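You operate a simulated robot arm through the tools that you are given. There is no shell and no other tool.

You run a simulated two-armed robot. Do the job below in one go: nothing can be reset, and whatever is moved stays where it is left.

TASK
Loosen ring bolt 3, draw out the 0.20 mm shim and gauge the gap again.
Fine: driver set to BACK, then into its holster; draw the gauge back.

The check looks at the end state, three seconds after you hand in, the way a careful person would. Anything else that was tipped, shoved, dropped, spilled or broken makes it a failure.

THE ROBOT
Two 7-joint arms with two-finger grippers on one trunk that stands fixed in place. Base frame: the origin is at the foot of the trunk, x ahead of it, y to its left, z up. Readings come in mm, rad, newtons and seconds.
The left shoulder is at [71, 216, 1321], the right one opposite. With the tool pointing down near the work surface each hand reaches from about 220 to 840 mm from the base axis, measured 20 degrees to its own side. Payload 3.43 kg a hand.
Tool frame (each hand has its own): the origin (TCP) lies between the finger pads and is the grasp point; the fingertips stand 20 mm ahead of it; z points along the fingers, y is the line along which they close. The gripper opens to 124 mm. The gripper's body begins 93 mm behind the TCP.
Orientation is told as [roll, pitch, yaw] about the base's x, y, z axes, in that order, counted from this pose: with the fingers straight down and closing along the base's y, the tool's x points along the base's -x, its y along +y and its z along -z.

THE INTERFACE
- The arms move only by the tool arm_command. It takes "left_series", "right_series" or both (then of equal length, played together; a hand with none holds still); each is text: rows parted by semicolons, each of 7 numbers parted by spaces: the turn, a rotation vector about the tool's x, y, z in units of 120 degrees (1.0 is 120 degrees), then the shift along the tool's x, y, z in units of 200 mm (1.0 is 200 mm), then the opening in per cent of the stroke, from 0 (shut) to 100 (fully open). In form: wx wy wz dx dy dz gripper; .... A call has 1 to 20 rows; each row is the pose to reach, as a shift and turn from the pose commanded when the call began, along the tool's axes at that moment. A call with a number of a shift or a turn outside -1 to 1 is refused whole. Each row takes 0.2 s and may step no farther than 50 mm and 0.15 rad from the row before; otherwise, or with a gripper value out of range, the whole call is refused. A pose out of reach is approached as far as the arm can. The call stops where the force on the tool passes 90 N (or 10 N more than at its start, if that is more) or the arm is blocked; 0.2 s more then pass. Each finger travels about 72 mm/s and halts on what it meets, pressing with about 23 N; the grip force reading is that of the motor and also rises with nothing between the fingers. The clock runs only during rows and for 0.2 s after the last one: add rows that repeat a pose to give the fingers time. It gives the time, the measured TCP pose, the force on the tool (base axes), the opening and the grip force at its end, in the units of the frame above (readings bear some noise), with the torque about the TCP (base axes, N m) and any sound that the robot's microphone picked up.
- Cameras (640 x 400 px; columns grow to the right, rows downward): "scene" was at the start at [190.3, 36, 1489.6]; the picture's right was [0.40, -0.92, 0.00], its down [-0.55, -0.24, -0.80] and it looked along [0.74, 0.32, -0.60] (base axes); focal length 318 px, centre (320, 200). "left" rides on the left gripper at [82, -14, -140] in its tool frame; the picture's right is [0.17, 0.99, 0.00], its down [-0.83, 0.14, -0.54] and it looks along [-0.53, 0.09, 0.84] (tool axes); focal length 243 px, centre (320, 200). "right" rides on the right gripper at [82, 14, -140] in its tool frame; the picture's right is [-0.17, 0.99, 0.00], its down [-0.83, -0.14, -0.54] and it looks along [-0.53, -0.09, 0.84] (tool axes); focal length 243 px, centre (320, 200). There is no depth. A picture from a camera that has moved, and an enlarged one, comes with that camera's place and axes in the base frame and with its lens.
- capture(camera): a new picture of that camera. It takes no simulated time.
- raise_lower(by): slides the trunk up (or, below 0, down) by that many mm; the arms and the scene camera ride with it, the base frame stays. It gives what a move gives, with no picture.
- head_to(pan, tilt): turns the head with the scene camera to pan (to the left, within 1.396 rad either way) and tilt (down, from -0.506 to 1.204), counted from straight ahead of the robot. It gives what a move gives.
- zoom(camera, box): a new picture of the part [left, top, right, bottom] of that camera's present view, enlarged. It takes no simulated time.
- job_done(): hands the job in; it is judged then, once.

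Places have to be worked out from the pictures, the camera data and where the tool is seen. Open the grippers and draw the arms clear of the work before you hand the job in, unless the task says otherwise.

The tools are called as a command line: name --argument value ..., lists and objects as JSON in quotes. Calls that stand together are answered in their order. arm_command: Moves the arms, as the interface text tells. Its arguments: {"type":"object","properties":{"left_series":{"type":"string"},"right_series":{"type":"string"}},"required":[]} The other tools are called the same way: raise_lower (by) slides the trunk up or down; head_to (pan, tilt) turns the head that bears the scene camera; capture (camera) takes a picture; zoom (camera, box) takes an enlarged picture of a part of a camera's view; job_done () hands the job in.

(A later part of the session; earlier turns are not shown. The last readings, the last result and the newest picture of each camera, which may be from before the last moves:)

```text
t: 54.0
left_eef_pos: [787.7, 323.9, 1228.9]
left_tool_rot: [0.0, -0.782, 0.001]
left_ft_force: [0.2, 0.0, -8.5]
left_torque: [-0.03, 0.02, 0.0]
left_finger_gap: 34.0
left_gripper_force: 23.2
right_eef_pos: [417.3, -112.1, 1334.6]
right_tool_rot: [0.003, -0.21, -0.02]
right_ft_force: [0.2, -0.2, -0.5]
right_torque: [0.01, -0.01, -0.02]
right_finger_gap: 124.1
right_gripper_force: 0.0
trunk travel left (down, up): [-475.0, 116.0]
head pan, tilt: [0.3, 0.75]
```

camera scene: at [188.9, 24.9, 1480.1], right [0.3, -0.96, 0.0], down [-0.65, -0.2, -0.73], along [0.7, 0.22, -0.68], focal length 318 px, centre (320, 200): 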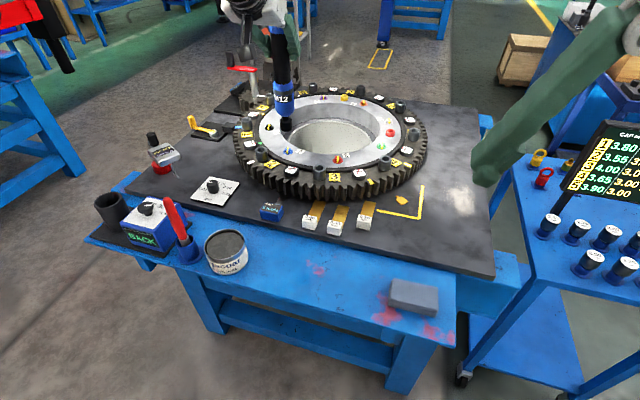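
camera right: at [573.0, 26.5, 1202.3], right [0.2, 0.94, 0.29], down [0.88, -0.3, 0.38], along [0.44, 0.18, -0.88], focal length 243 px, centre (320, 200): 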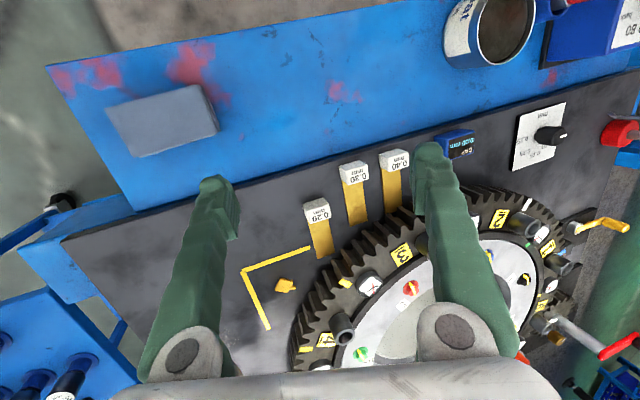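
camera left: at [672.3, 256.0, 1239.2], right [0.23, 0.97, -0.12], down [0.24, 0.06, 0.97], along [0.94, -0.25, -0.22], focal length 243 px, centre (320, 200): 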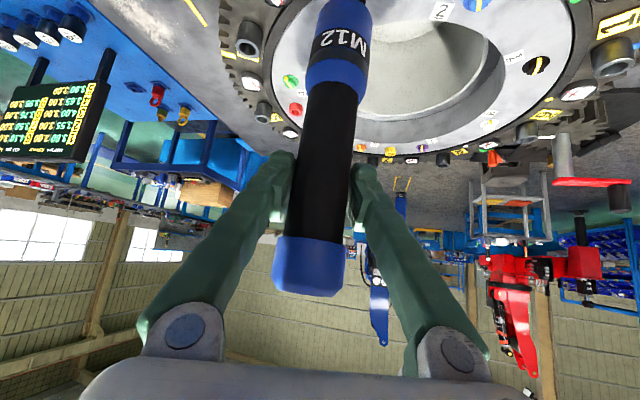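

Now at (788,324,1229), yaw 0. I'll travel back over the holster in two gentle calls.

arm_command --left_series "0 0 0 0.045 0.129 -0.062 0; 0 0 0 0.091 0.258 -0.123 0; 0 0 0 0.136 0.387 -0.185 0; 0 0 0 0.182 0.516 -0.246 0; 0 0 0 0.227 0.645 -0.308 0; 0 0 0 0.273 0.774 -0.37 0; 0 0 0 0.318 0.9025 -0.431 0; 0 0 0 0.318 0.9025 -0.431 0"

arm_command --left_series "0 0 0 0.045 0.129 -0.062 0; 0 0 0 0.091 0.258 -0.123 0; 0 0 0 0.136 0.387 -0.185 0; 0 0 0 0.182 0.516 -0.246 0; 0 0 0 0.227 0.645 -0.308 0; 0 0 0 0.273 0.774 -0.37 0; 0 0 0 0.318 0.9025 -0.431 0; 0 0 0 0.318 0.9025 -0.431 0"

zoom --camera "scene" --box '[10, 80, 190, 260]'

capture --camera "left"

```text
t: 55.8
left_eef_pos: [684.5, 504.0, 1242.6]
left_tool_rot: [-0.001, -0.784, 0.0]
left_ft_force: [-0.3, 0.5, -8.4]
left_torque: [0.0, -0.01, -0.01]
left_finger_gap: 34.0
left_gripper_force: 22.8
right_eef_pos: [418.5, -111.7, 1334.1]
right_tool_rot: [0.003, -0.21, -0.019]
right_ft_force: [0.2, 0.0, 0.3]
right_torque: [0.05, 0.02, 0.01]
right_finger_gap: 123.9
right_gripper_force: 0.3
trunk travel left (down, up): [-475.0, 116.0]
head pan, tilt: [0.3, 0.75]
```

```text
t: 57.6
left_eef_pos: [579.2, 685.7, 1257.4]
left_tool_rot: [-0.002, -0.782, -0.001]
left_ft_force: [0.3, -0.4, -9.1]
left_torque: [-0.01, 0.0, 0.03]
left_finger_gap: 34.1
left_gripper_force: 23.4
right_eef_pos: [417.4, -111.9, 1335.7]
right_tool_rot: [0.004, -0.211, -0.021]
right_ft_force: [0.0, 0.3, 0.1]
right_torque: [0.0, 0.01, -0.02]
right_finger_gap: 123.9
right_gripper_force: 0.0
trunk travel left (down, up): [-475.0, 116.0]
head pan, tilt: [0.3, 0.75]
```

```text
2.22 times, centred on (100, 170) of scene
camera zoom: at [190.7, 25.8, 1479.8], right [0.3, -0.96, 0.0], down [-0.65, -0.2, -0.73], along [0.7, 0.22, -0.68], focal length 707 px, centre (809, 267)
```

zoom: 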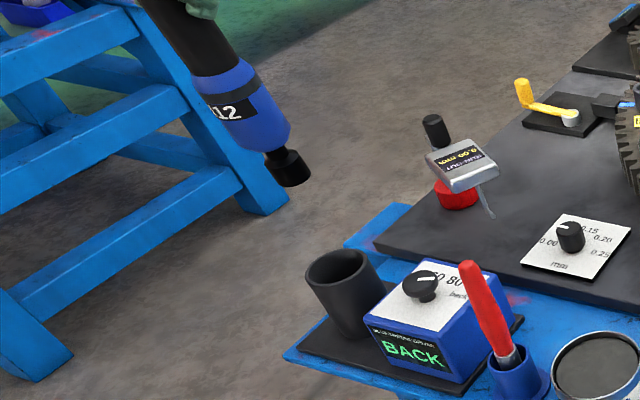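

```text
taken
camera left: at [423.4, 670.5, 1300.3], right [-0.12, 0.99, -0.12], down [0.21, 0.14, 0.97], along [0.97, 0.09, -0.22], focal length 243 px, centre (320, 200)
```

left: 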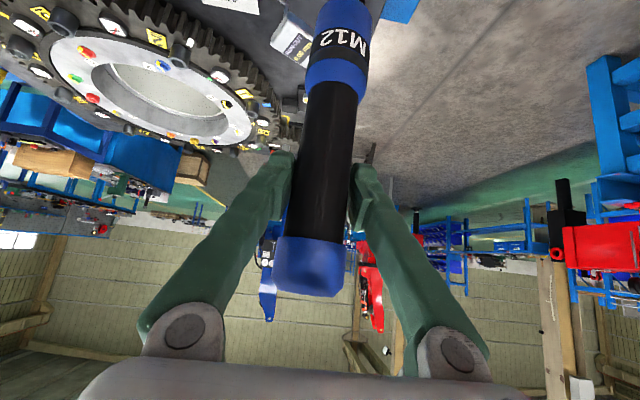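

I'm above the holster at (579,686,1257). Before lowering, I'll check the driver's tilt in the grip.

zoom --camera "scene" --box '[20, 80, 120, 180]'

zoom --camera "left" --box '[250, 0, 400, 310]'

```text
4.00 times, centred on (70, 130) of scene
camera zoom: at [190.7, 25.8, 1479.8], right [0.3, -0.96, 0.0], down [-0.65, -0.2, -0.73], along [0.7, 0.22, -0.68], focal length 1273 px, centre (1320, 480)
```

zoom: 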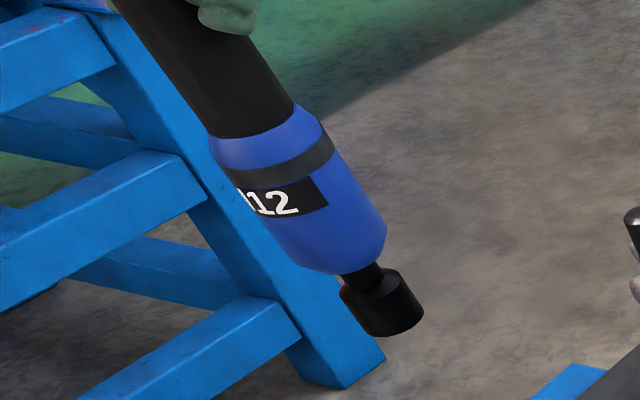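

```text
1.29 times, centred on (325, 155) of left
camera zoom: at [423.4, 670.5, 1300.3], right [-0.12, 0.99, -0.12], down [0.21, 0.14, 0.97], along [0.97, 0.09, -0.22], focal length 313 px, centre (314, 258)
```

zoom: 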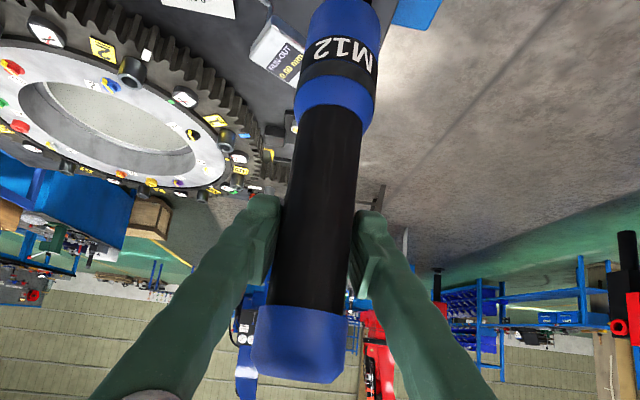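

The driver hangs within about 2° of vertical. I'll lower it into the holster to z≈1077, watching the force.

arm_command --left_series "0 0 0 0.021 0 -0.021 0; 0 0 0 0.127 0 0.085 0; 0 0 0 0.233 0 0.191 0; 0 0 0 0.339 0 0.297 0; 0 0 0 0.445 0 0.403 0; 0 0 0 0.5 0 0.458 0; 0 0 0 0.551 0 0.509 0; 0 0 0 0.6 0 0.558 0; 0 0 0 0.64 0 0.598 0; 0 0 0 0.657 0 0.615 0; 0 0 0 0.657 0 0.615 0"

zoom --camera "scene" --box '[20, 100, 200, 260]'

```text
t: 60.0
left_eef_pos: [573.4, 684.7, 1094.8]
left_tool_rot: [0.007, -0.803, -0.002]
left_ft_force: [1.8, -11.6, 43.6]
left_torque: [-0.32, -0.14, -0.11]
left_finger_gap: 33.7
left_gripper_force: 22.9
right_eef_pos: [413.6, -116.9, 1334.9]
right_tool_rot: [0.008, -0.214, -0.022]
right_ft_force: [-0.3, -0.1, -0.8]
right_torque: [-0.01, 0.0, 0.01]
right_finger_gap: 124.0
right_gripper_force: 0.0
trunk travel left (down, up): [-475.0, 116.0]
head pan, tilt: [0.3, 0.75]
```

```text
2.50 times, centred on (110, 180) of scene
camera zoom: at [185.2, 19.2, 1480.9], right [0.3, -0.96, 0.0], down [-0.65, -0.2, -0.73], along [0.7, 0.22, -0.68], focal length 795 px, centre (845, 250)
```

zoom: 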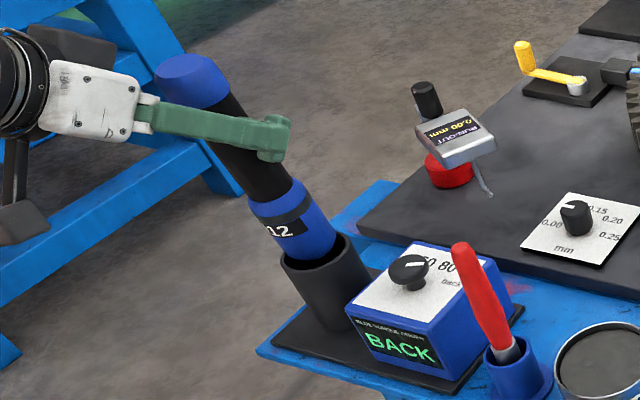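

The collar caught the holster rim on its +y side (reaction ~50 N, contact ≈18 mm to +y). I'll lift 30 mm, shift 5 mm toward −y, and lower again.

arm_command --left_series "0 0 0 -0.08 0 -0.08 0; 0 0 0 -0.14 0 -0.14 0; 0 0 0 -0.14 -0.025 -0.14 0; 0 0 0 -0.14 -0.025 -0.14 0"

zoom --camera "scene" --box '[40, 130, 140, 240]'

capture --camera "left"

```text
t: 61.0
left_eef_pos: [574.7, 683.4, 1119.4]
left_tool_rot: [-0.003, -0.78, 0.004]
left_ft_force: [-0.2, 0.1, -10.1]
left_torque: [-0.02, -0.04, -0.02]
left_finger_gap: 33.2
left_gripper_force: 22.8
right_eef_pos: [418.0, -109.5, 1335.3]
right_tool_rot: [0.002, -0.21, -0.021]
right_ft_force: [-0.3, 0.9, 0.4]
right_torque: [-0.03, 0.03, -0.01]
right_finger_gap: 124.3
right_gripper_force: 0.0
trunk travel left (down, up): [-475.0, 116.0]
head pan, tilt: [0.3, 0.75]
```

```text
3.64 times, centred on (90, 185) of scene
camera zoom: at [190.8, 28.0, 1479.7], right [0.3, -0.96, 0.0], down [-0.65, -0.2, -0.73], along [0.7, 0.22, -0.68], focal length 1157 px, centre (1156, 254)
```

zoom: 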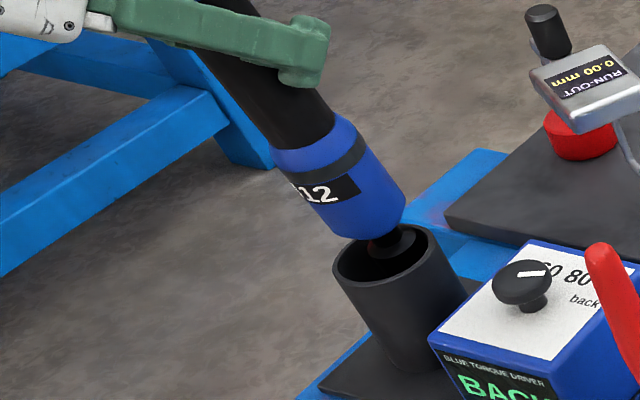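

```text
taken
camera left: at [417.6, 668.3, 1161.8], right [-0.12, 0.99, -0.12], down [0.21, 0.14, 0.97], along [0.97, 0.09, -0.22], focal length 243 px, centre (320, 200)
```

left: 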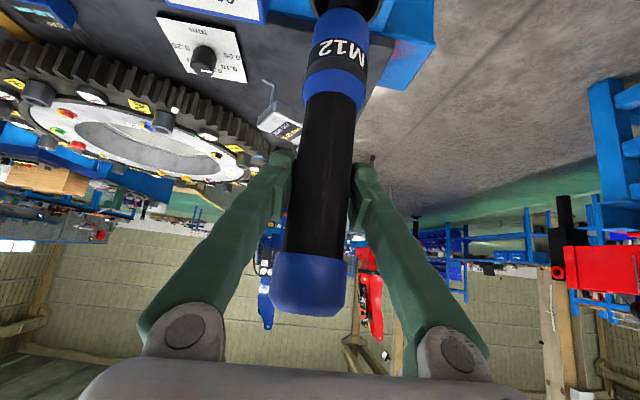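

The socket is over the holster mouth. I'll zoom in to judge its centring.

zoom --camera "scene" --box '[70, 165, 130, 225]'

zoom --camera "left" --box '[280, 0, 400, 100]'

```text
6.67 times, centred on (100, 195) of scene
camera zoom: at [190.8, 28.0, 1479.7], right [0.3, -0.96, 0.0], down [-0.65, -0.2, -0.73], along [0.7, 0.22, -0.68], focal length 2121 px, centre (1787, 233)
```

zoom: 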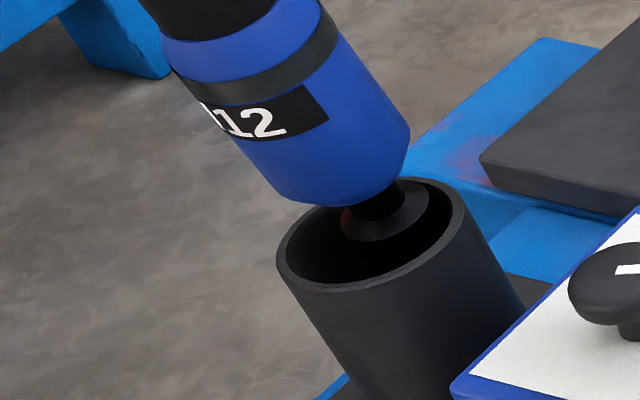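

```text
4.00 times, centred on (340, 50) of left
camera zoom: at [417.6, 668.3, 1161.8], right [-0.12, 0.99, -0.12], down [0.21, 0.14, 0.97], along [0.97, 0.09, -0.22], focal length 970 px, centre (240, 800)
```

zoom: 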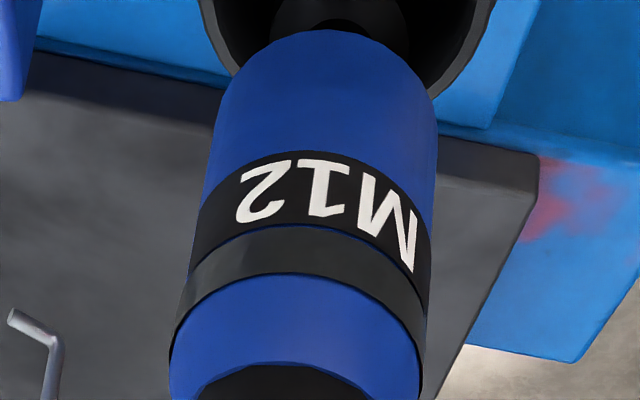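

The driver's tip is about 11 mm too far forward (a ~3.5° tilt in the grip). I'll correct it by rotating the hand +3.6° about y, nudging 2 mm to −y, and checking before lowering.

arm_command --left_series "0 0.015 0 0 -0.005 0 0; 0 0.03 0 0 -0.01 0 0; 0 0.03 0 0 -0.01 0 0"

zoom --camera "scene" --box '[70, 165, 130, 225]'

```text
t: 61.8
left_eef_pos: [572.7, 680.1, 1121.9]
left_tool_rot: [-0.002, -0.723, 0.0]
left_ft_force: [0.2, 0.4, -8.8]
left_torque: [-0.02, -0.02, 0.02]
left_finger_gap: 33.2
left_gripper_force: 22.7
right_eef_pos: [416.2, -111.4, 1336.4]
right_tool_rot: [0.004, -0.21, -0.02]
right_ft_force: [0.7, -0.3, 0.0]
right_torque: [-0.01, -0.01, -0.01]
right_finger_gap: 123.8
right_gripper_force: 0.0
trunk travel left (down, up): [-475.0, 116.0]
head pan, tilt: [0.3, 0.75]
```

```text
6.67 times, centred on (100, 195) of scene
camera zoom: at [190.0, 26.3, 1479.9], right [0.3, -0.96, 0.0], down [-0.65, -0.2, -0.73], along [0.7, 0.22, -0.68], focal length 2121 px, centre (1787, 233)
```

zoom: 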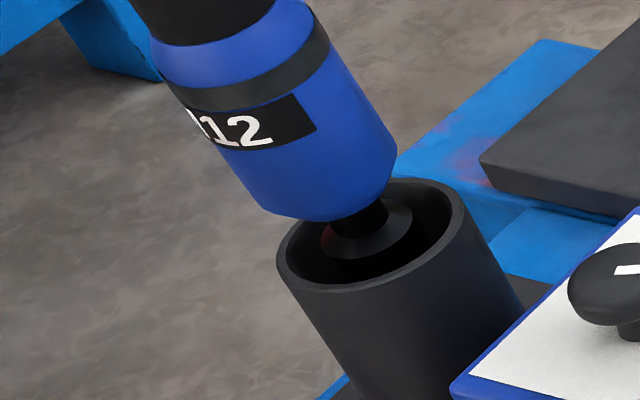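

The socket now sits centred in the mouth. I'll lower 50 mm slowly.

arm_command --left_series "0 0 0 0.05 0 0.056 0; 0 0 0 0.099 0 0.1125 0; 0 0 0 0.132 0 0.15 0; 0 0 0 0.165 0 0.1875 0; 0 0 0 0.165 0 0.1875 0"

zoom --camera "scene" --box '[40, 130, 140, 240]'

```text
t: 63.0
left_eef_pos: [573.8, 678.6, 1072.3]
left_tool_rot: [0.0, -0.721, 0.002]
left_ft_force: [0.8, 3.9, -8.5]
left_torque: [0.43, -0.18, -0.04]
left_finger_gap: 32.9
left_gripper_force: 22.6
right_eef_pos: [418.0, -111.3, 1334.0]
right_tool_rot: [0.004, -0.21, -0.022]
right_ft_force: [0.1, 0.4, 0.4]
right_torque: [0.04, 0.01, -0.03]
right_finger_gap: 124.1
right_gripper_force: 0.0
trunk travel left (down, up): [-475.0, 116.0]
head pan, tilt: [0.3, 0.75]
```

```text
3.64 times, centred on (90, 185) of scene
camera zoom: at [190.5, 26.9, 1479.8], right [0.3, -0.96, 0.0], down [-0.65, -0.2, -0.73], along [0.7, 0.22, -0.68], focal length 1157 px, centre (1156, 254)
```

zoom: 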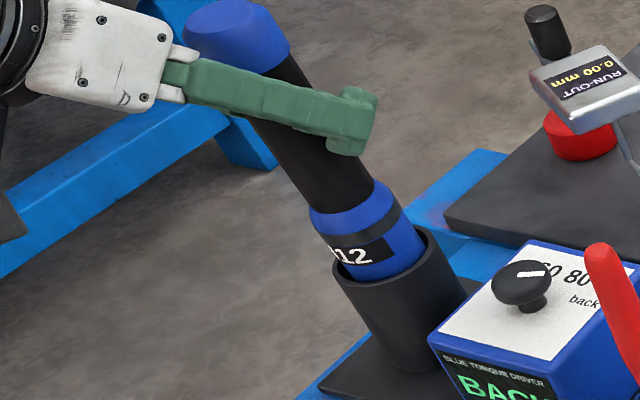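

It slid in freely and still hangs from the hand (Fz −8.5). I'll ease y by +3 mm and lower in small steps until it rests on the base.

arm_command --left_series "0 0 0 0 0.015 0 0; 0 0 0 0.015 0.015 0.017 0; 0 0 0 0.03 0.015 0.034 0; 0 0 0 0.03 0.015 0.034 0"

```text
t: 64.0
left_eef_pos: [573.4, 680.6, 1061.0]
left_tool_rot: [-0.002, -0.72, 0.001]
left_ft_force: [0.3, -0.8, -8.9]
left_torque: [0.0, -0.1, -0.02]
left_finger_gap: 33.2
left_gripper_force: 22.6
right_eef_pos: [417.5, -111.3, 1334.3]
right_tool_rot: [0.003, -0.208, -0.023]
right_ft_force: [0.2, 0.2, 0.1]
right_torque: [0.02, 0.02, -0.01]
right_finger_gap: 124.1
right_gripper_force: 0.0
trunk travel left (down, up): [-475.0, 116.0]
head pan, tilt: [0.3, 0.75]
```

Still hanging; lowering another 8 mm in small steps.

arm_command --left_series "0 0 0 0.0066 0 0.0075 0; 0 0 0 0.0132 0 0.015 0; 0 0 0 0.02 0 0.0225 0; 0 0 0 0.0265 0 0.03 0; 0 0 0 0.0265 0 0.03 0"

```text
t: 65.2
left_eef_pos: [572.9, 680.9, 1058.9]
left_tool_rot: [0.003, -0.733, -0.002]
left_ft_force: [1.8, 2.2, 19.2]
left_torque: [0.21, -0.01, 0.01]
left_finger_gap: 33.1
left_gripper_force: 23.2
right_eef_pos: [415.4, -114.4, 1334.8]
right_tool_rot: [0.006, -0.211, -0.022]
right_ft_force: [0.5, -0.5, 0.3]
right_torque: [0.02, 0.01, 0.0]
right_finger_gap: 124.2
right_gripper_force: 0.0
trunk travel left (down, up): [-475.0, 116.0]
head pan, tilt: [0.3, 0.75]
```

It is resting on the holster base (≈+19 N). I'll open and draw straight back in −x.

arm_command --left_series "0 0 0 0 0 0 40; 0 0 0 0 0 0 70; 0 0 0 0 0 0 70; 0 0 0 0.1125 0 -0.099 70; 0 0 0 0.225 0 -0.1985 70; 0 0 0 0.3375 0 -0.298 70; 0 0 0 0.45 0 -0.397 70; 0 0 0 0.5625 0 -0.496 70; 0 0 0 0.5625 0 -0.496 70"

zoom --camera "scene" --box '[20, 100, 200, 260]'

capture --camera "left"

```text
t: 67.2
left_eef_pos: [422.0, 683.0, 1053.2]
left_tool_rot: [-0.001, -0.721, 0.001]
left_ft_force: [-0.4, 0.7, 0.9]
left_torque: [0.01, 0.0, 0.0]
left_finger_gap: 86.9
left_gripper_force: 0.0
right_eef_pos: [417.4, -112.1, 1334.8]
right_tool_rot: [0.004, -0.21, -0.019]
right_ft_force: [-0.2, 0.4, -1.0]
right_torque: [0.04, 0.03, -0.01]
right_finger_gap: 124.0
right_gripper_force: 0.0
trunk travel left (down, up): [-475.0, 116.0]
head pan, tilt: [0.3, 0.75]
```

```text
2.50 times, centred on (110, 180) of scene
camera zoom: at [190.4, 25.8, 1479.9], right [0.3, -0.96, 0.0], down [-0.65, -0.2, -0.73], along [0.7, 0.22, -0.68], focal length 795 px, centre (845, 250)
```

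zoom: 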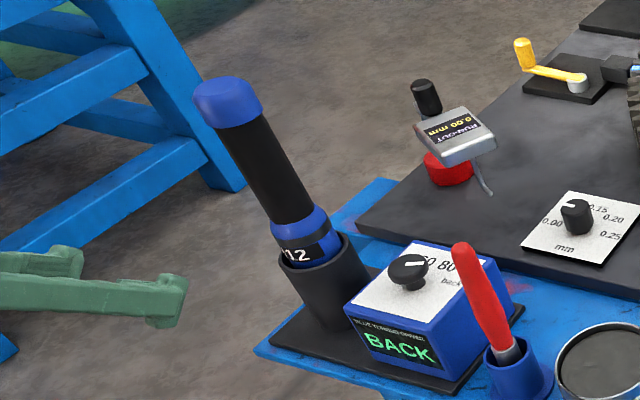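

```text
taken
camera left: at [268.7, 667.4, 1104.8], right [-0.12, 0.99, -0.11], down [0.27, 0.14, 0.95], along [0.96, 0.09, -0.28], focal length 243 px, centre (320, 200)
```

left: 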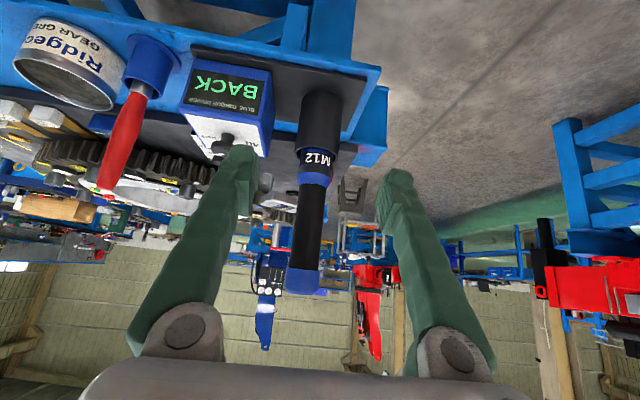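

The driver stands in its holster again. To regrip with a horizontal hand I'll raise the left hand 200 mm, then lower the trunk 220 mm so the shoulders come down to working height.

arm_command --left_series "0 0 0 -0.132 0 -0.15 70; 0 0 0 -0.264 0 -0.3 70; 0 0 0 -0.396 0 -0.45 70; 0 0 0 -0.528 0 -0.6 70; 0 0 0 -0.66 0 -0.75 70; 0 0 0 -0.66 0 -0.75 70"

raise_lower --by -220

capture --camera "scene"

```text
t: 68.6
left_eef_pos: [424.5, 679.6, 1258.0]
left_tool_rot: [-0.001, -0.721, 0.003]
left_ft_force: [-0.7, -0.1, -0.1]
left_torque: [0.0, 0.01, 0.03]
left_finger_gap: 87.2
left_gripper_force: 0.0
right_eef_pos: [416.5, -111.3, 1334.1]
right_tool_rot: [0.002, -0.209, -0.021]
right_ft_force: [-0.4, -0.5, -1.3]
right_torque: [-0.04, -0.01, -0.01]
right_finger_gap: 124.0
right_gripper_force: 0.1
trunk travel left (down, up): [-475.0, 116.0]
head pan, tilt: [0.3, 0.75]
```

```text
t: 70.9
left_eef_pos: [421.7, 680.0, 1034.7]
left_tool_rot: [0.001, -0.722, -0.001]
left_ft_force: [-0.1, -0.1, -0.5]
left_torque: [0.02, 0.0, 0.03]
left_finger_gap: 86.9
left_gripper_force: 0.0
right_eef_pos: [451.7, -112.1, 1045.4]
right_tool_rot: [0.003, 0.003, -0.022]
right_ft_force: [0.3, -0.5, -0.3]
right_torque: [-0.01, 0.0, -0.03]
right_finger_gap: 123.8
right_gripper_force: 0.1
trunk travel left (down, up): [-255.0, 336.0]
head pan, tilt: [0.3, 0.75]
```

```text
taken
camera scene: at [251.3, 25.6, 1254.4], right [0.3, -0.96, 0.0], down [-0.65, -0.2, -0.73], along [0.7, 0.22, -0.68], focal length 318 px, centre (320, 200)
```

scene: 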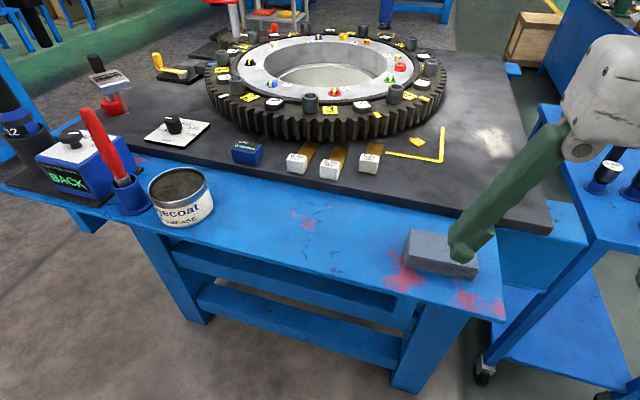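

Trunk lowered. I'll make the hand horizontal (pitch −90°) while rising to z≈1185, and test whether it can reach over bolt 3 empty-handed.

arm_command --left_series "0 -0.058 0 -0.071 0 -0.08 70; 0 -0.116 0 -0.142 0 -0.16 70; 0 -0.174 0 -0.213 0 -0.241 70; 0 -0.232 0 -0.284 0 -0.321 70; 0 -0.29 0 -0.354 0 -0.402 70; 0 -0.348 0 -0.425 0 -0.482 70; 0 -0.405 0 -0.496 0 -0.5625 70; 0 -0.405 0 -0.496 0 -0.5625 70"

```text
t: 72.7
left_eef_pos: [420.6, 681.3, 1184.3]
left_tool_rot: [-2.959, -1.569, 2.959]
left_ft_force: [-0.4, -0.4, 0.0]
left_torque: [-0.02, 0.03, 0.02]
left_finger_gap: 86.9
left_gripper_force: 0.1
right_eef_pos: [452.2, -112.9, 1045.5]
right_tool_rot: [0.001, 0.003, -0.021]
right_ft_force: [-0.3, 0.3, -0.1]
right_torque: [-0.01, -0.02, -0.02]
right_finger_gap: 124.2
right_gripper_force: 0.0
trunk travel left (down, up): [-255.0, 336.0]
head pan, tilt: [0.3, 0.75]
```

The hand is horizontal at z≈1184. I'll move it in stages toward a point above bolt 3.

arm_command --left_series "0 0 0 -0.04 -0.22 0.06 70; 0 0 0 -0.08 -0.44 0.12 70; 0 0 0 -0.12 -0.66 0.18 70; 0 0 0 -0.16 -0.88 0.24 70; 0 0 0 -0.165 -0.95 0.3 70"

arm_command --left_series "0 0 0 0 -0.18 0.15 70; 0 0 0 0 -0.36 0.3 70; 0 0 0 0 -0.54 0.45 70; 0 0 0 0 -0.72 0.6 70; 0 0 0 0 -0.95 0.72 70"

arm_command --left_series "0 0 0 0 -0.13 0.18 70; 0 0 0 0 -0.26 0.36 70; 0 0 0 0 -0.39 0.54 70; 0 0 0 0 -0.52 0.72 70; 0 0 0 0 -0.52 0.8 70"

```text
t: 73.9
left_eef_pos: [459.3, 546.9, 1208.8]
left_tool_rot: [0.351, -1.571, -0.351]
left_ft_force: [0.1, -0.2, 0.2]
left_torque: [-0.01, -0.02, 0.03]
left_finger_gap: 86.8
left_gripper_force: 0.1
left hand out of reach, approached as far as the arm can: row 4, 5
right_eef_pos: [452.0, -112.0, 1046.0]
right_tool_rot: [0.003, 0.003, -0.021]
right_ft_force: [-0.4, -0.7, 0.4]
right_torque: [0.02, -0.02, 0.01]
right_finger_gap: 123.8
right_gripper_force: 0.1
trunk travel left (down, up): [-255.0, 336.0]
head pan, tilt: [0.3, 0.75]
```

```text
refused: row 5 steps farther than a row can; nothing moved
```

```text
t: 75.1
left_eef_pos: [616.3, 445.6, 1213.0]
left_tool_rot: [2.793, -1.57, -2.794]
left_ft_force: [-0.1, 0.1, -1.1]
left_torque: [0.02, -0.03, -0.02]
left_finger_gap: 86.6
left_gripper_force: 0.2
left hand out of reach, approached as far as the arm can: row 1
right_eef_pos: [451.5, -111.8, 1046.0]
right_tool_rot: [0.002, 0.001, -0.019]
right_ft_force: [-0.7, -0.2, 0.2]
right_torque: [0.02, -0.03, 0.01]
right_finger_gap: 124.2
right_gripper_force: 0.1
trunk travel left (down, up): [-255.0, 336.0]
head pan, tilt: [0.3, 0.75]
```

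Now at (616,446,1213). I'll continue toward bolt 3.

arm_command --left_series "0 0 0 0 -0.15 0.17 70; 0 0 0 0 -0.3 0.34 70; 0 0 0 0 -0.45 0.51 70; 0 0 0 0 -0.62 0.65 70; 0 0 0 0 -0.62 0.65 70"

arm_command --left_series "0 0 0 0 -0.2 0.1 70; 0 0 0 0 -0.4 0.2 70; 0 0 0 0 -0.6 0.25 70; 0 0 0 0 -0.62 0.3 70; 0 0 0 0 -0.62 0.3 70"

```text
t: 76.3
left_eef_pos: [745.1, 325.0, 1215.1]
left_tool_rot: [-1.828, -1.569, 1.83]
left_ft_force: [-0.2, 0.2, -0.2]
left_torque: [-0.02, 0.0, -0.02]
left_finger_gap: 86.7
left_gripper_force: 0.1
right_eef_pos: [452.1, -110.7, 1046.0]
right_tool_rot: [0.001, 0.004, -0.021]
right_ft_force: [-0.5, 1.0, -0.3]
right_torque: [-0.02, -0.01, -0.02]
right_finger_gap: 124.2
right_gripper_force: 0.1
trunk travel left (down, up): [-255.0, 336.0]
head pan, tilt: [0.3, 0.75]
```

```text
t: 77.5
left_eef_pos: [804.1, 198.7, 1213.3]
left_tool_rot: [-3.032, -1.57, 3.032]
left_ft_force: [-0.2, 0.8, -0.2]
left_torque: [-0.01, -0.01, 0.0]
left_finger_gap: 87.0
left_gripper_force: 0.2
right_eef_pos: [451.3, -113.0, 1045.1]
right_tool_rot: [0.002, 0.004, -0.02]
right_ft_force: [0.4, -0.5, -0.3]
right_torque: [0.01, 0.02, 0.01]
right_finger_gap: 124.1
right_gripper_force: 0.2
trunk travel left (down, up): [-255.0, 336.0]
head pan, tilt: [0.3, 0.75]
```

Reached (804,199,1213) with no limit. Now straight on to x≈912.

arm_command --left_series "0 0 0 0 0 0.2 70; 0 0 0 0 0 0.4 70; 0 0 0 0 -0.01 0.54 70; 0 0 0 0 -0.01 0.54 70"

capture --camera "scene"

capture --camera "left"

```text
t: 78.5
left_eef_pos: [903.0, 201.8, 1211.7]
left_tool_rot: [-2.609, -1.569, 2.61]
left_ft_force: [-0.4, 0.0, 0.2]
left_torque: [-0.01, 0.01, 0.0]
left_finger_gap: 86.8
left_gripper_force: 0.0
left hand out of reach, approached as far as the arm can: row 3, 4
right_eef_pos: [451.1, -113.3, 1046.6]
right_tool_rot: [0.002, 0.003, -0.022]
right_ft_force: [-0.1, -0.8, -0.1]
right_torque: [-0.02, -0.01, 0.0]
right_finger_gap: 124.0
right_gripper_force: 0.1
trunk travel left (down, up): [-255.0, 336.0]
head pan, tilt: [0.3, 0.75]
```

```text
taken
camera scene: at [250.7, 25.0, 1254.6], right [0.3, -0.96, 0.0], down [-0.65, -0.2, -0.73], along [0.7, 0.22, -0.68], focal length 318 px, centre (320, 200)
```

scene: 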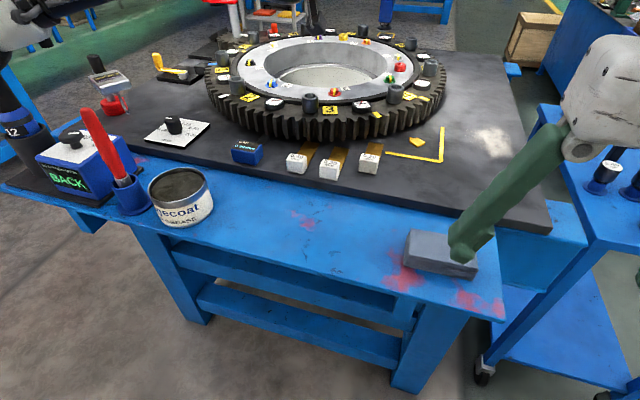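

```text
taken
camera left: at [763.9, 185.1, 1130.2], right [0.0, 0.99, -0.17], down [-0.54, 0.14, 0.83], along [0.84, 0.09, 0.53], focal length 243 px, centre (320, 200)
```

left: 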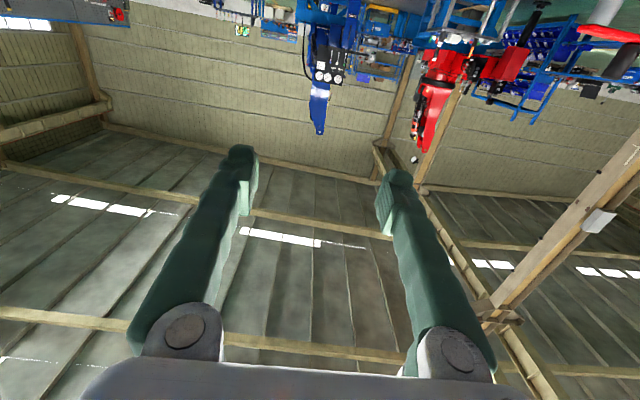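

Very close: the limit here is x≈903 at z≈1212. Lowering the trunk a bit more moves the shoulders forward and down; I'll lower 80 mm more (hand rides to z≈1132, still clear of the ring) and test the reach again.

raise_lower --by -80

arm_command --left_series "0 0 0 0 0 0.1 70; 0 0 0 0 0 0.15 70; 0 0 0 0 0 0.15 70"

capture --camera "scene"

```text
t: 79.7
left_eef_pos: [901.7, 200.9, 1133.4]
left_tool_rot: [-2.52, -1.569, 2.52]
left_ft_force: [0.3, 0.0, -0.1]
left_torque: [-0.03, 0.03, -0.01]
left_finger_gap: 86.7
left_gripper_force: 0.1
right_eef_pos: [467.1, -111.0, 936.9]
right_tool_rot: [0.004, 0.068, -0.022]
right_ft_force: [0.0, 0.3, 0.3]
right_torque: [-0.03, -0.03, 0.02]
right_finger_gap: 123.8
right_gripper_force: 0.1
trunk travel left (down, up): [-175.0, 416.0]
head pan, tilt: [0.3, 0.75]
```

```text
t: 80.5
left_eef_pos: [922.8, 202.0, 1129.8]
left_tool_rot: [-0.517, -1.57, 0.519]
left_ft_force: [0.2, -0.5, 0.6]
left_torque: [0.04, 0.0, -0.05]
left_finger_gap: 86.9
left_gripper_force: 0.1
left hand out of reach, approached as far as the arm can: row 2, 3
right_eef_pos: [468.4, -111.4, 937.5]
right_tool_rot: [0.003, 0.07, -0.021]
right_ft_force: [-0.1, 1.2, 0.2]
right_torque: [-0.02, 0.05, 0.02]
right_finger_gap: 123.7
right_gripper_force: 0.0
trunk travel left (down, up): [-175.0, 416.0]
head pan, tilt: [0.3, 0.75]
```

```text
taken
camera scene: at [281.3, 25.8, 1164.0], right [0.3, -0.96, 0.0], down [-0.65, -0.2, -0.73], along [0.7, 0.22, -0.68], focal length 318 px, centre (320, 200)
```

scene: 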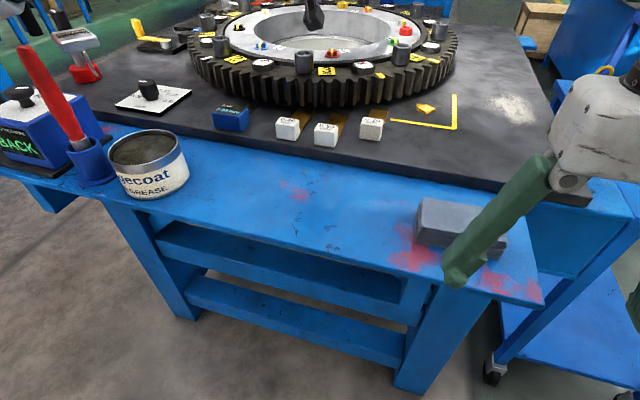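

With the trunk at −300 the hand reaches x≈923 at z≈1130, enough for bolt 3 if I grip the driver a bit lower. I'll tuck the right hand back and up, then bring the left hand back toward the holster at a height clear of the pen.

arm_command --left_series "0 0 0 -0.07 0.07 -0.16 70; 0 0 0 -0.14 0.14 -0.32 70; 0 0 0 -0.21 0.21 -0.48 70; 0 0 0 -0.28 0.28 -0.64 70; 0 0 0 -0.35 0.35 -0.8 70; 0 0 0 -0.35 0.35 -0.8 70" --right_series "0 0 0 0.05 0 -0.08 100; 0 0 0 0.1 0 -0.16 100; 0 0 0 0.15 0 -0.24 100; 0 0 0 0.2 0 -0.3 100; 0 0 0 0.25 0 -0.35 100; 0 0 0 0.25 0 -0.35 100"

arm_command --left_series "0 0 0 0 0.18 -0.15 70; 0 0 0 0 0.36 -0.3 70; 0 0 0 0 0.54 -0.45 70; 0 0 0 0 0.72 -0.6 70; 0 0 0 0 0.9 -0.75 70; 0 0 0 0 0.9 -0.75 70"

```text
t: 81.9
left_eef_pos: [764.8, 267.5, 1200.1]
left_tool_rot: [-0.232, -1.569, 0.235]
left_ft_force: [0.3, -0.2, -1.1]
left_torque: [0.02, -0.05, -0.01]
left_finger_gap: 86.8
left_gripper_force: 0.0
right_eef_pos: [419.5, -98.9, 949.4]
right_tool_rot: [0.005, 0.074, -0.02]
right_ft_force: [-0.1, 0.1, 0.2]
right_torque: [0.05, 0.01, 0.0]
right_finger_gap: 124.0
right_gripper_force: 0.1
right hand out of reach, approached as far as the arm can: row 1, 2, 3, 4, 5, 6
trunk travel left (down, up): [-175.0, 416.0]
head pan, tilt: [0.3, 0.75]
```

```text
t: 83.3
left_eef_pos: [610.6, 450.1, 1197.7]
left_tool_rot: [0.781, -1.569, -0.782]
left_ft_force: [-0.4, -0.9, -1.1]
left_torque: [0.0, 0.03, 0.01]
left_finger_gap: 86.9
left_gripper_force: 0.2
right_eef_pos: [418.6, -99.5, 950.2]
right_tool_rot: [0.007, 0.071, -0.021]
right_ft_force: [0.4, 0.5, -0.1]
right_torque: [0.02, 0.0, 0.0]
right_finger_gap: 124.1
right_gripper_force: 0.1
trunk travel left (down, up): [-175.0, 416.0]
head pan, tilt: [0.3, 0.75]
```

Good. On to (490,640), then down in front of the driver at z≈1040.

arm_command --left_series "0 0 0 0 0.19 -0.12 70; 0 0 0 0 0.38 -0.24 70; 0 0 0 0 0.57 -0.36 70; 0 0 0 0 0.76 -0.48 70; 0 0 0 0 0.95 -0.6 70; 0 0 0 0 0.95 -0.6 70"

arm_command --left_series "0 0 0 0 0.1 -0.15 70; 0 0 0 0.2 0.2 -0.25 70; 0 0 0 0.4 0.22 -0.25 70; 0 0 0 0.6 0.22 -0.25 70; 0 0 0 0.77 0.22 -0.25 70; 0 0 0 0.77 0.22 -0.25 70"

capture --camera "left"

head_to --pan 0.75 --tilt 0.5

capture --camera "scene"

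```text
t: 84.7
left_eef_pos: [494.1, 642.2, 1197.0]
left_tool_rot: [0.362, -1.571, -0.363]
left_ft_force: [0.8, 0.0, 0.4]
left_torque: [-0.01, 0.0, 0.06]
left_finger_gap: 87.1
left_gripper_force: 0.0
right_eef_pos: [419.1, -100.0, 950.2]
right_tool_rot: [0.007, 0.069, -0.02]
right_ft_force: [-0.6, 0.3, -0.5]
right_torque: [0.03, -0.02, 0.04]
right_finger_gap: 123.9
right_gripper_force: 0.0
trunk travel left (down, up): [-175.0, 416.0]
head pan, tilt: [0.3, 0.75]
```

```text
t: 86.1
left_eef_pos: [443.0, 682.9, 1046.8]
left_tool_rot: [1.889, -1.57, -1.887]
left_ft_force: [0.0, -0.1, 0.4]
left_torque: [-0.02, -0.01, -0.01]
left_finger_gap: 86.5
left_gripper_force: 0.1
right_eef_pos: [418.0, -99.5, 951.2]
right_tool_rot: [0.006, 0.069, -0.021]
right_ft_force: [0.0, 1.1, -1.5]
right_torque: [0.03, -0.03, -0.01]
right_finger_gap: 124.0
right_gripper_force: 0.0
trunk travel left (down, up): [-175.0, 416.0]
head pan, tilt: [0.3, 0.75]
```

```text
taken
camera left: at [304.4, 669.0, 965.8], right [0.0, 0.99, -0.17], down [-0.54, 0.14, 0.83], along [0.84, 0.09, 0.53], focal length 243 px, centre (320, 200)
```

left: 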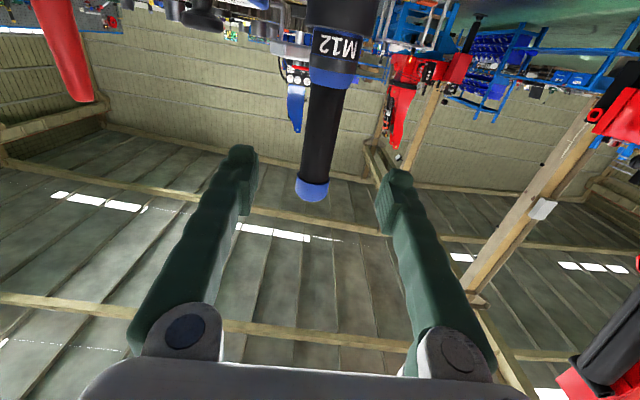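

```text
t: 87.0
left_eef_pos: [443.7, 684.7, 1046.9]
left_tool_rot: [-0.699, -1.57, 0.698]
left_ft_force: [-0.2, -0.1, -0.1]
left_torque: [0.01, 0.0, -0.03]
left_finger_gap: 86.8
left_gripper_force: 0.1
right_eef_pos: [418.7, -99.3, 949.8]
right_tool_rot: [0.006, 0.071, -0.021]
right_ft_force: [-0.4, 0.5, 0.2]
right_torque: [0.05, 0.01, 0.0]
right_finger_gap: 124.1
right_gripper_force: 0.0
trunk travel left (down, up): [-175.0, 416.0]
head pan, tilt: [0.75, 0.499]
```

```text
taken
camera scene: at [268.3, 63.1, 1186.1], right [0.68, -0.73, 0.0], down [-0.35, -0.33, -0.88], along [0.64, 0.6, -0.48], focal length 318 px, centre (320, 200)
```

scene: 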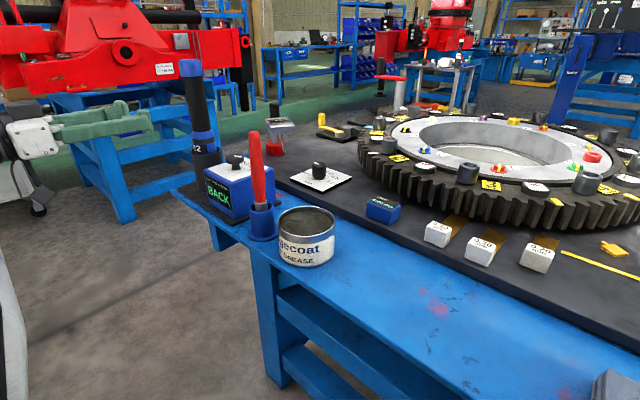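

The driver is centred ahead of the fingers. I'll advance to x≈574 at z≈1040 and close on the grip.

arm_command --left_series "0 0 0 0.02 0 0.2 70; 0 0 0 0.035 0 0.4 70; 0 0 0 0.035 0 0.55 70; 0 0 0 0.035 0 0.652 70; 0 0 0 0.035 0 0.652 70"

capture --camera "left"

zoom --camera "scene" --box '[120, 40, 270, 240]'

```text
t: 88.2
left_eef_pos: [570.9, 686.6, 1037.0]
left_tool_rot: [-1.275, -1.57, 1.278]
left_ft_force: [0.4, 0.9, -0.7]
left_torque: [-0.02, 0.02, 0.02]
left_finger_gap: 86.8
left_gripper_force: 0.0
right_eef_pos: [418.0, -99.7, 950.7]
right_tool_rot: [0.004, 0.069, -0.022]
right_ft_force: [-0.1, -0.1, -0.3]
right_torque: [0.02, -0.01, -0.01]
right_finger_gap: 124.2
right_gripper_force: 0.0
trunk travel left (down, up): [-175.0, 416.0]
head pan, tilt: [0.75, 0.499]
```

```text
taken
camera left: at [431.0, 671.2, 955.3], right [0.0, 0.99, -0.17], down [-0.54, 0.14, 0.83], along [0.84, 0.09, 0.53], focal length 243 px, centre (320, 200)
```

left: 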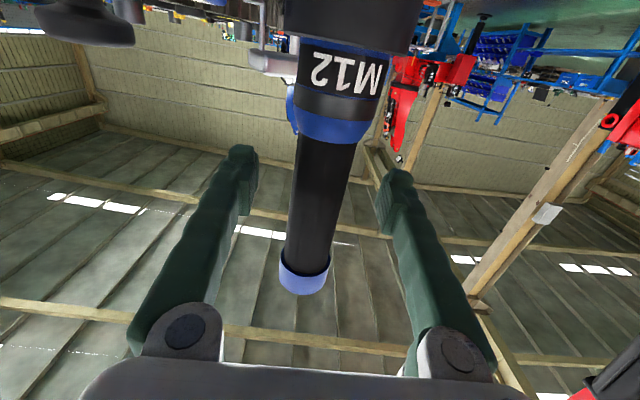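

```text
2.00 times, centred on (195, 140) of scene
camera zoom: at [268.1, 63.1, 1186.2], right [0.68, -0.73, 0.0], down [-0.35, -0.33, -0.88], along [0.64, 0.6, -0.48], focal length 636 px, centre (570, 320)
```

zoom: 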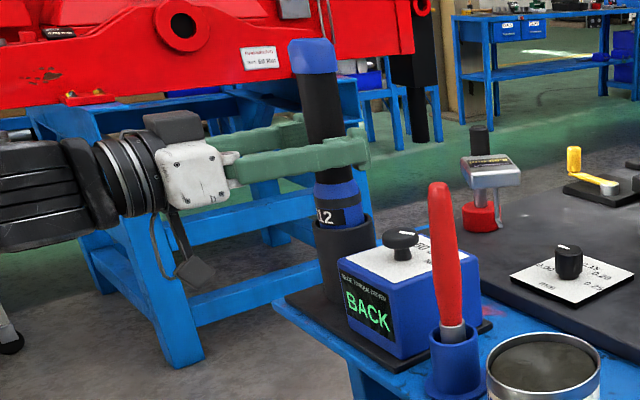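

Everything lines up with the driver vertical. Closing the gripper now.

arm_command --left_series "0 0 0 0 0 0 40; 0 0 0 0 0 0 20; 0 0 0 0 0 0 0; 0 0 0 0 0 0 0; 0 0 0 0 0 0 0"

arm_command --left_series "0 0 0 -0.05 0 0 0; 0 0 0 -0.1 0 0 0; 0 0 0 -0.15 0 0 0; 0 0 0 -0.15 0 0 0"

zoom --camera "scene" --box '[120, 20, 270, 220]'

```text
t: 89.4
left_eef_pos: [570.4, 685.4, 1036.4]
left_tool_rot: [-0.981, -1.571, 0.981]
left_ft_force: [1.0, -1.3, 1.5]
left_torque: [-0.03, -0.04, -0.05]
left_finger_gap: 33.6
left_gripper_force: 22.5
right_eef_pos: [419.0, -100.2, 949.3]
right_tool_rot: [0.006, 0.07, -0.022]
right_ft_force: [-0.1, -0.5, -0.3]
right_torque: [-0.04, 0.0, 0.02]
right_finger_gap: 124.1
right_gripper_force: 0.1
trunk travel left (down, up): [-175.0, 416.0]
head pan, tilt: [0.75, 0.499]
```

```text
t: 90.4
left_eef_pos: [573.2, 687.1, 1066.7]
left_tool_rot: [-0.511, -1.571, 0.513]
left_ft_force: [-0.2, -0.3, -9.1]
left_torque: [-0.08, 0.12, 0.02]
left_finger_gap: 33.6
left_gripper_force: 22.3
right_eef_pos: [419.0, -98.9, 950.0]
right_tool_rot: [0.005, 0.069, -0.021]
right_ft_force: [0.3, -0.6, -0.3]
right_torque: [0.0, 0.02, 0.01]
right_finger_gap: 123.9
right_gripper_force: 0.1
trunk travel left (down, up): [-175.0, 416.0]
head pan, tilt: [0.75, 0.499]
```

```text
2.00 times, centred on (195, 120) of scene
camera zoom: at [268.8, 63.9, 1185.9], right [0.68, -0.73, 0.0], down [-0.35, -0.33, -0.88], along [0.64, 0.6, -0.48], focal length 636 px, centre (570, 360)
```

zoom: 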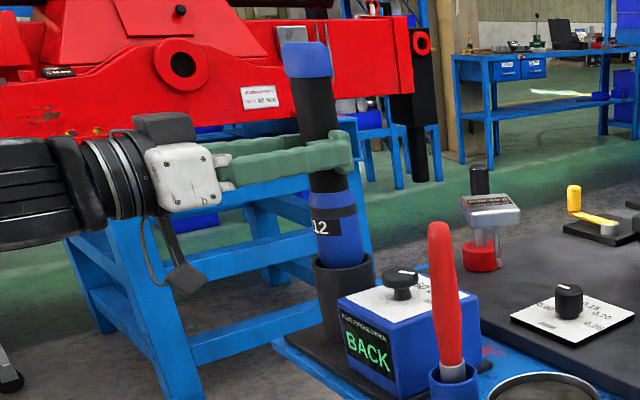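

Lifted 30 mm cleanly (≈9 N). I'll continue up gently to z≈1190 so the socket clears the holster.

arm_command --left_series "0 0 0 -0.1 0 0 0; 0 0 0 -0.2 0 0 0; 0 0 0 -0.3 0 0 0; 0 0 0 -0.4 0 0 0; 0 0 0 -0.5 0 0 0; 0 0 0 -0.62 0 0 0; 0 0 0 -0.62 0 0 0"

zoom --camera "scene" --box '[100, 0, 280, 220]'

capture --camera "left"

```text
t: 92.0
left_eef_pos: [572.9, 685.5, 1192.0]
left_tool_rot: [-0.602, -1.569, 0.604]
left_ft_force: [0.7, -0.1, -9.2]
left_torque: [0.0, 0.03, 0.02]
left_finger_gap: 33.9
left_gripper_force: 23.3
right_eef_pos: [418.9, -98.6, 950.3]
right_tool_rot: [0.005, 0.072, -0.022]
right_ft_force: [0.0, 0.0, -0.3]
right_torque: [0.0, 0.0, 0.0]
right_finger_gap: 123.9
right_gripper_force: 0.1
trunk travel left (down, up): [-175.0, 416.0]
head pan, tilt: [0.75, 0.499]
```

```text
1.82 times, centred on (190, 110) of scene
camera zoom: at [269.1, 64.3, 1185.8], right [0.68, -0.73, 0.0], down [-0.35, -0.33, -0.88], along [0.64, 0.6, -0.48], focal length 578 px, centre (556, 364)
```

zoom: 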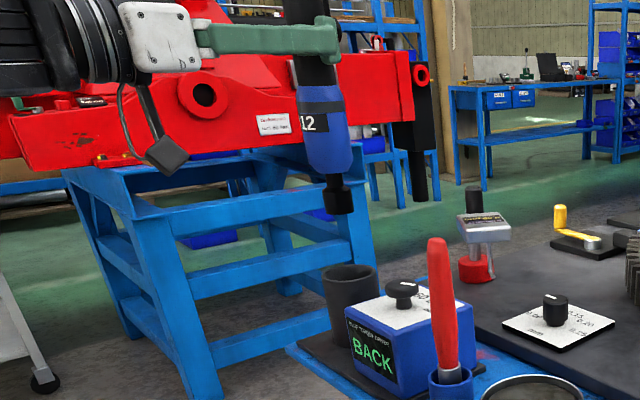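

```text
taken
camera left: at [433.4, 670.0, 1110.2], right [0.0, 0.99, -0.17], down [-0.54, 0.14, 0.83], along [0.84, 0.09, 0.53], focal length 243 px, centre (320, 200)
```

left: 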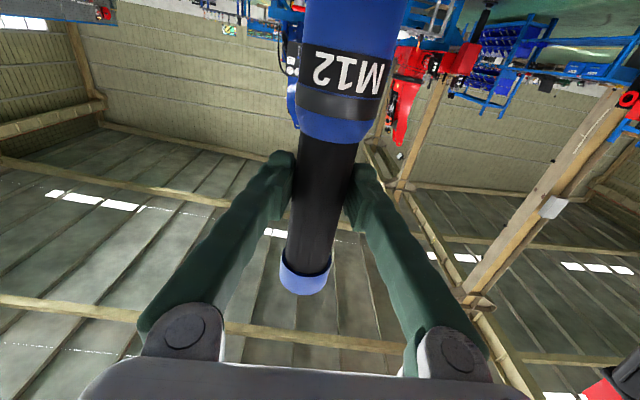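

The driver is clear (socket ≈169 mm below the TCP, upright). I'll carry it gently along a route that keeps well away from the pen and run-out gauge.

arm_command --left_series "0 0 0 0 -0.07 0.04 0; 0 0 0 0 -0.17 0.1 0; 0 0 0 0 -0.28 0.17 0; 0 0 0 0 -0.39 0.24 0; 0 0 0 0 -0.5 0.31 0; 0 0 0 0 -0.6 0.37 0; 0 0 0 0 -0.625 0.385 0; 0 0 0 0 -0.625 0.385 0"

arm_command --left_series "0 0 0 0 -0.07 0.04 0; 0 0 0 0 -0.17 0.1 0; 0 0 0 0 -0.28 0.165 0; 0 0 0 0 -0.4 0.235 0; 0 0 0 0 -0.52 0.31 0; 0 0 0 0 -0.64 0.38 0; 0 0 0 0 -0.75 0.445 0; 0 0 0 0 -0.8 0.475 0; 0 0 0 0 -0.8 0.475 0"

head_to --pan 0.3 --tilt 0.5

capture --camera "scene"

```text
t: 93.8
left_eef_pos: [648.2, 562.2, 1191.2]
left_tool_rot: [-0.56, -1.569, 0.559]
left_ft_force: [-0.1, -0.2, -9.7]
left_torque: [0.01, 0.06, -0.01]
left_finger_gap: 33.7
left_gripper_force: 22.3
right_eef_pos: [418.3, -98.5, 951.9]
right_tool_rot: [0.003, 0.069, -0.021]
right_ft_force: [0.6, 0.8, 0.9]
right_torque: [0.0, -0.03, -0.01]
right_finger_gap: 123.8
right_gripper_force: 0.0
trunk travel left (down, up): [-175.0, 416.0]
head pan, tilt: [0.75, 0.499]
```

```text
t: 95.8
left_eef_pos: [743.9, 402.3, 1191.0]
left_tool_rot: [-0.624, -1.569, 0.625]
left_ft_force: [-0.1, 0.3, -8.7]
left_torque: [0.02, 0.0, -0.01]
left_finger_gap: 33.6
left_gripper_force: 23.2
right_eef_pos: [418.8, -98.3, 950.6]
right_tool_rot: [0.005, 0.07, -0.021]
right_ft_force: [0.1, 0.6, 0.3]
right_torque: [-0.01, -0.01, 0.01]
right_finger_gap: 124.0
right_gripper_force: 0.1
trunk travel left (down, up): [-175.0, 416.0]
head pan, tilt: [0.75, 0.499]
```

```text
t: 96.7
left_eef_pos: [744.9, 401.9, 1191.5]
left_tool_rot: [-0.398, -1.57, 0.397]
left_ft_force: [-0.5, 0.4, -8.2]
left_torque: [0.0, 0.0, 0.01]
left_finger_gap: 33.6
left_gripper_force: 22.9
right_eef_pos: [419.3, -99.3, 950.9]
right_tool_rot: [0.005, 0.07, -0.022]
right_ft_force: [0.6, -0.4, 0.2]
right_torque: [0.03, 0.04, -0.03]
right_finger_gap: 124.0
right_gripper_force: 0.3
trunk travel left (down, up): [-175.0, 416.0]
head pan, tilt: [0.3, 0.499]
```

```text
taken
camera scene: at [289.4, 28.6, 1185.9], right [0.3, -0.95, 0.0], down [-0.46, -0.14, -0.88], along [0.84, 0.26, -0.48], focal length 318 px, centre (320, 200)
```

scene: 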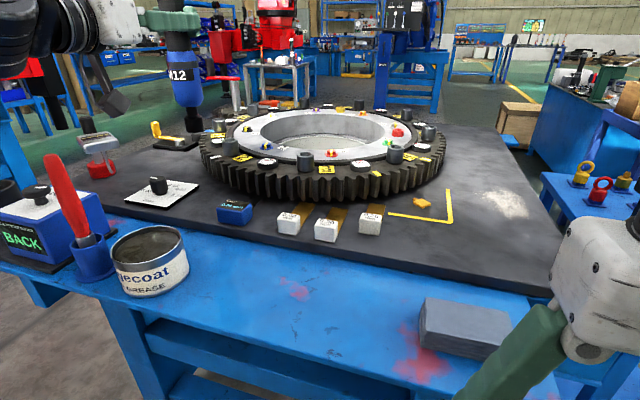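

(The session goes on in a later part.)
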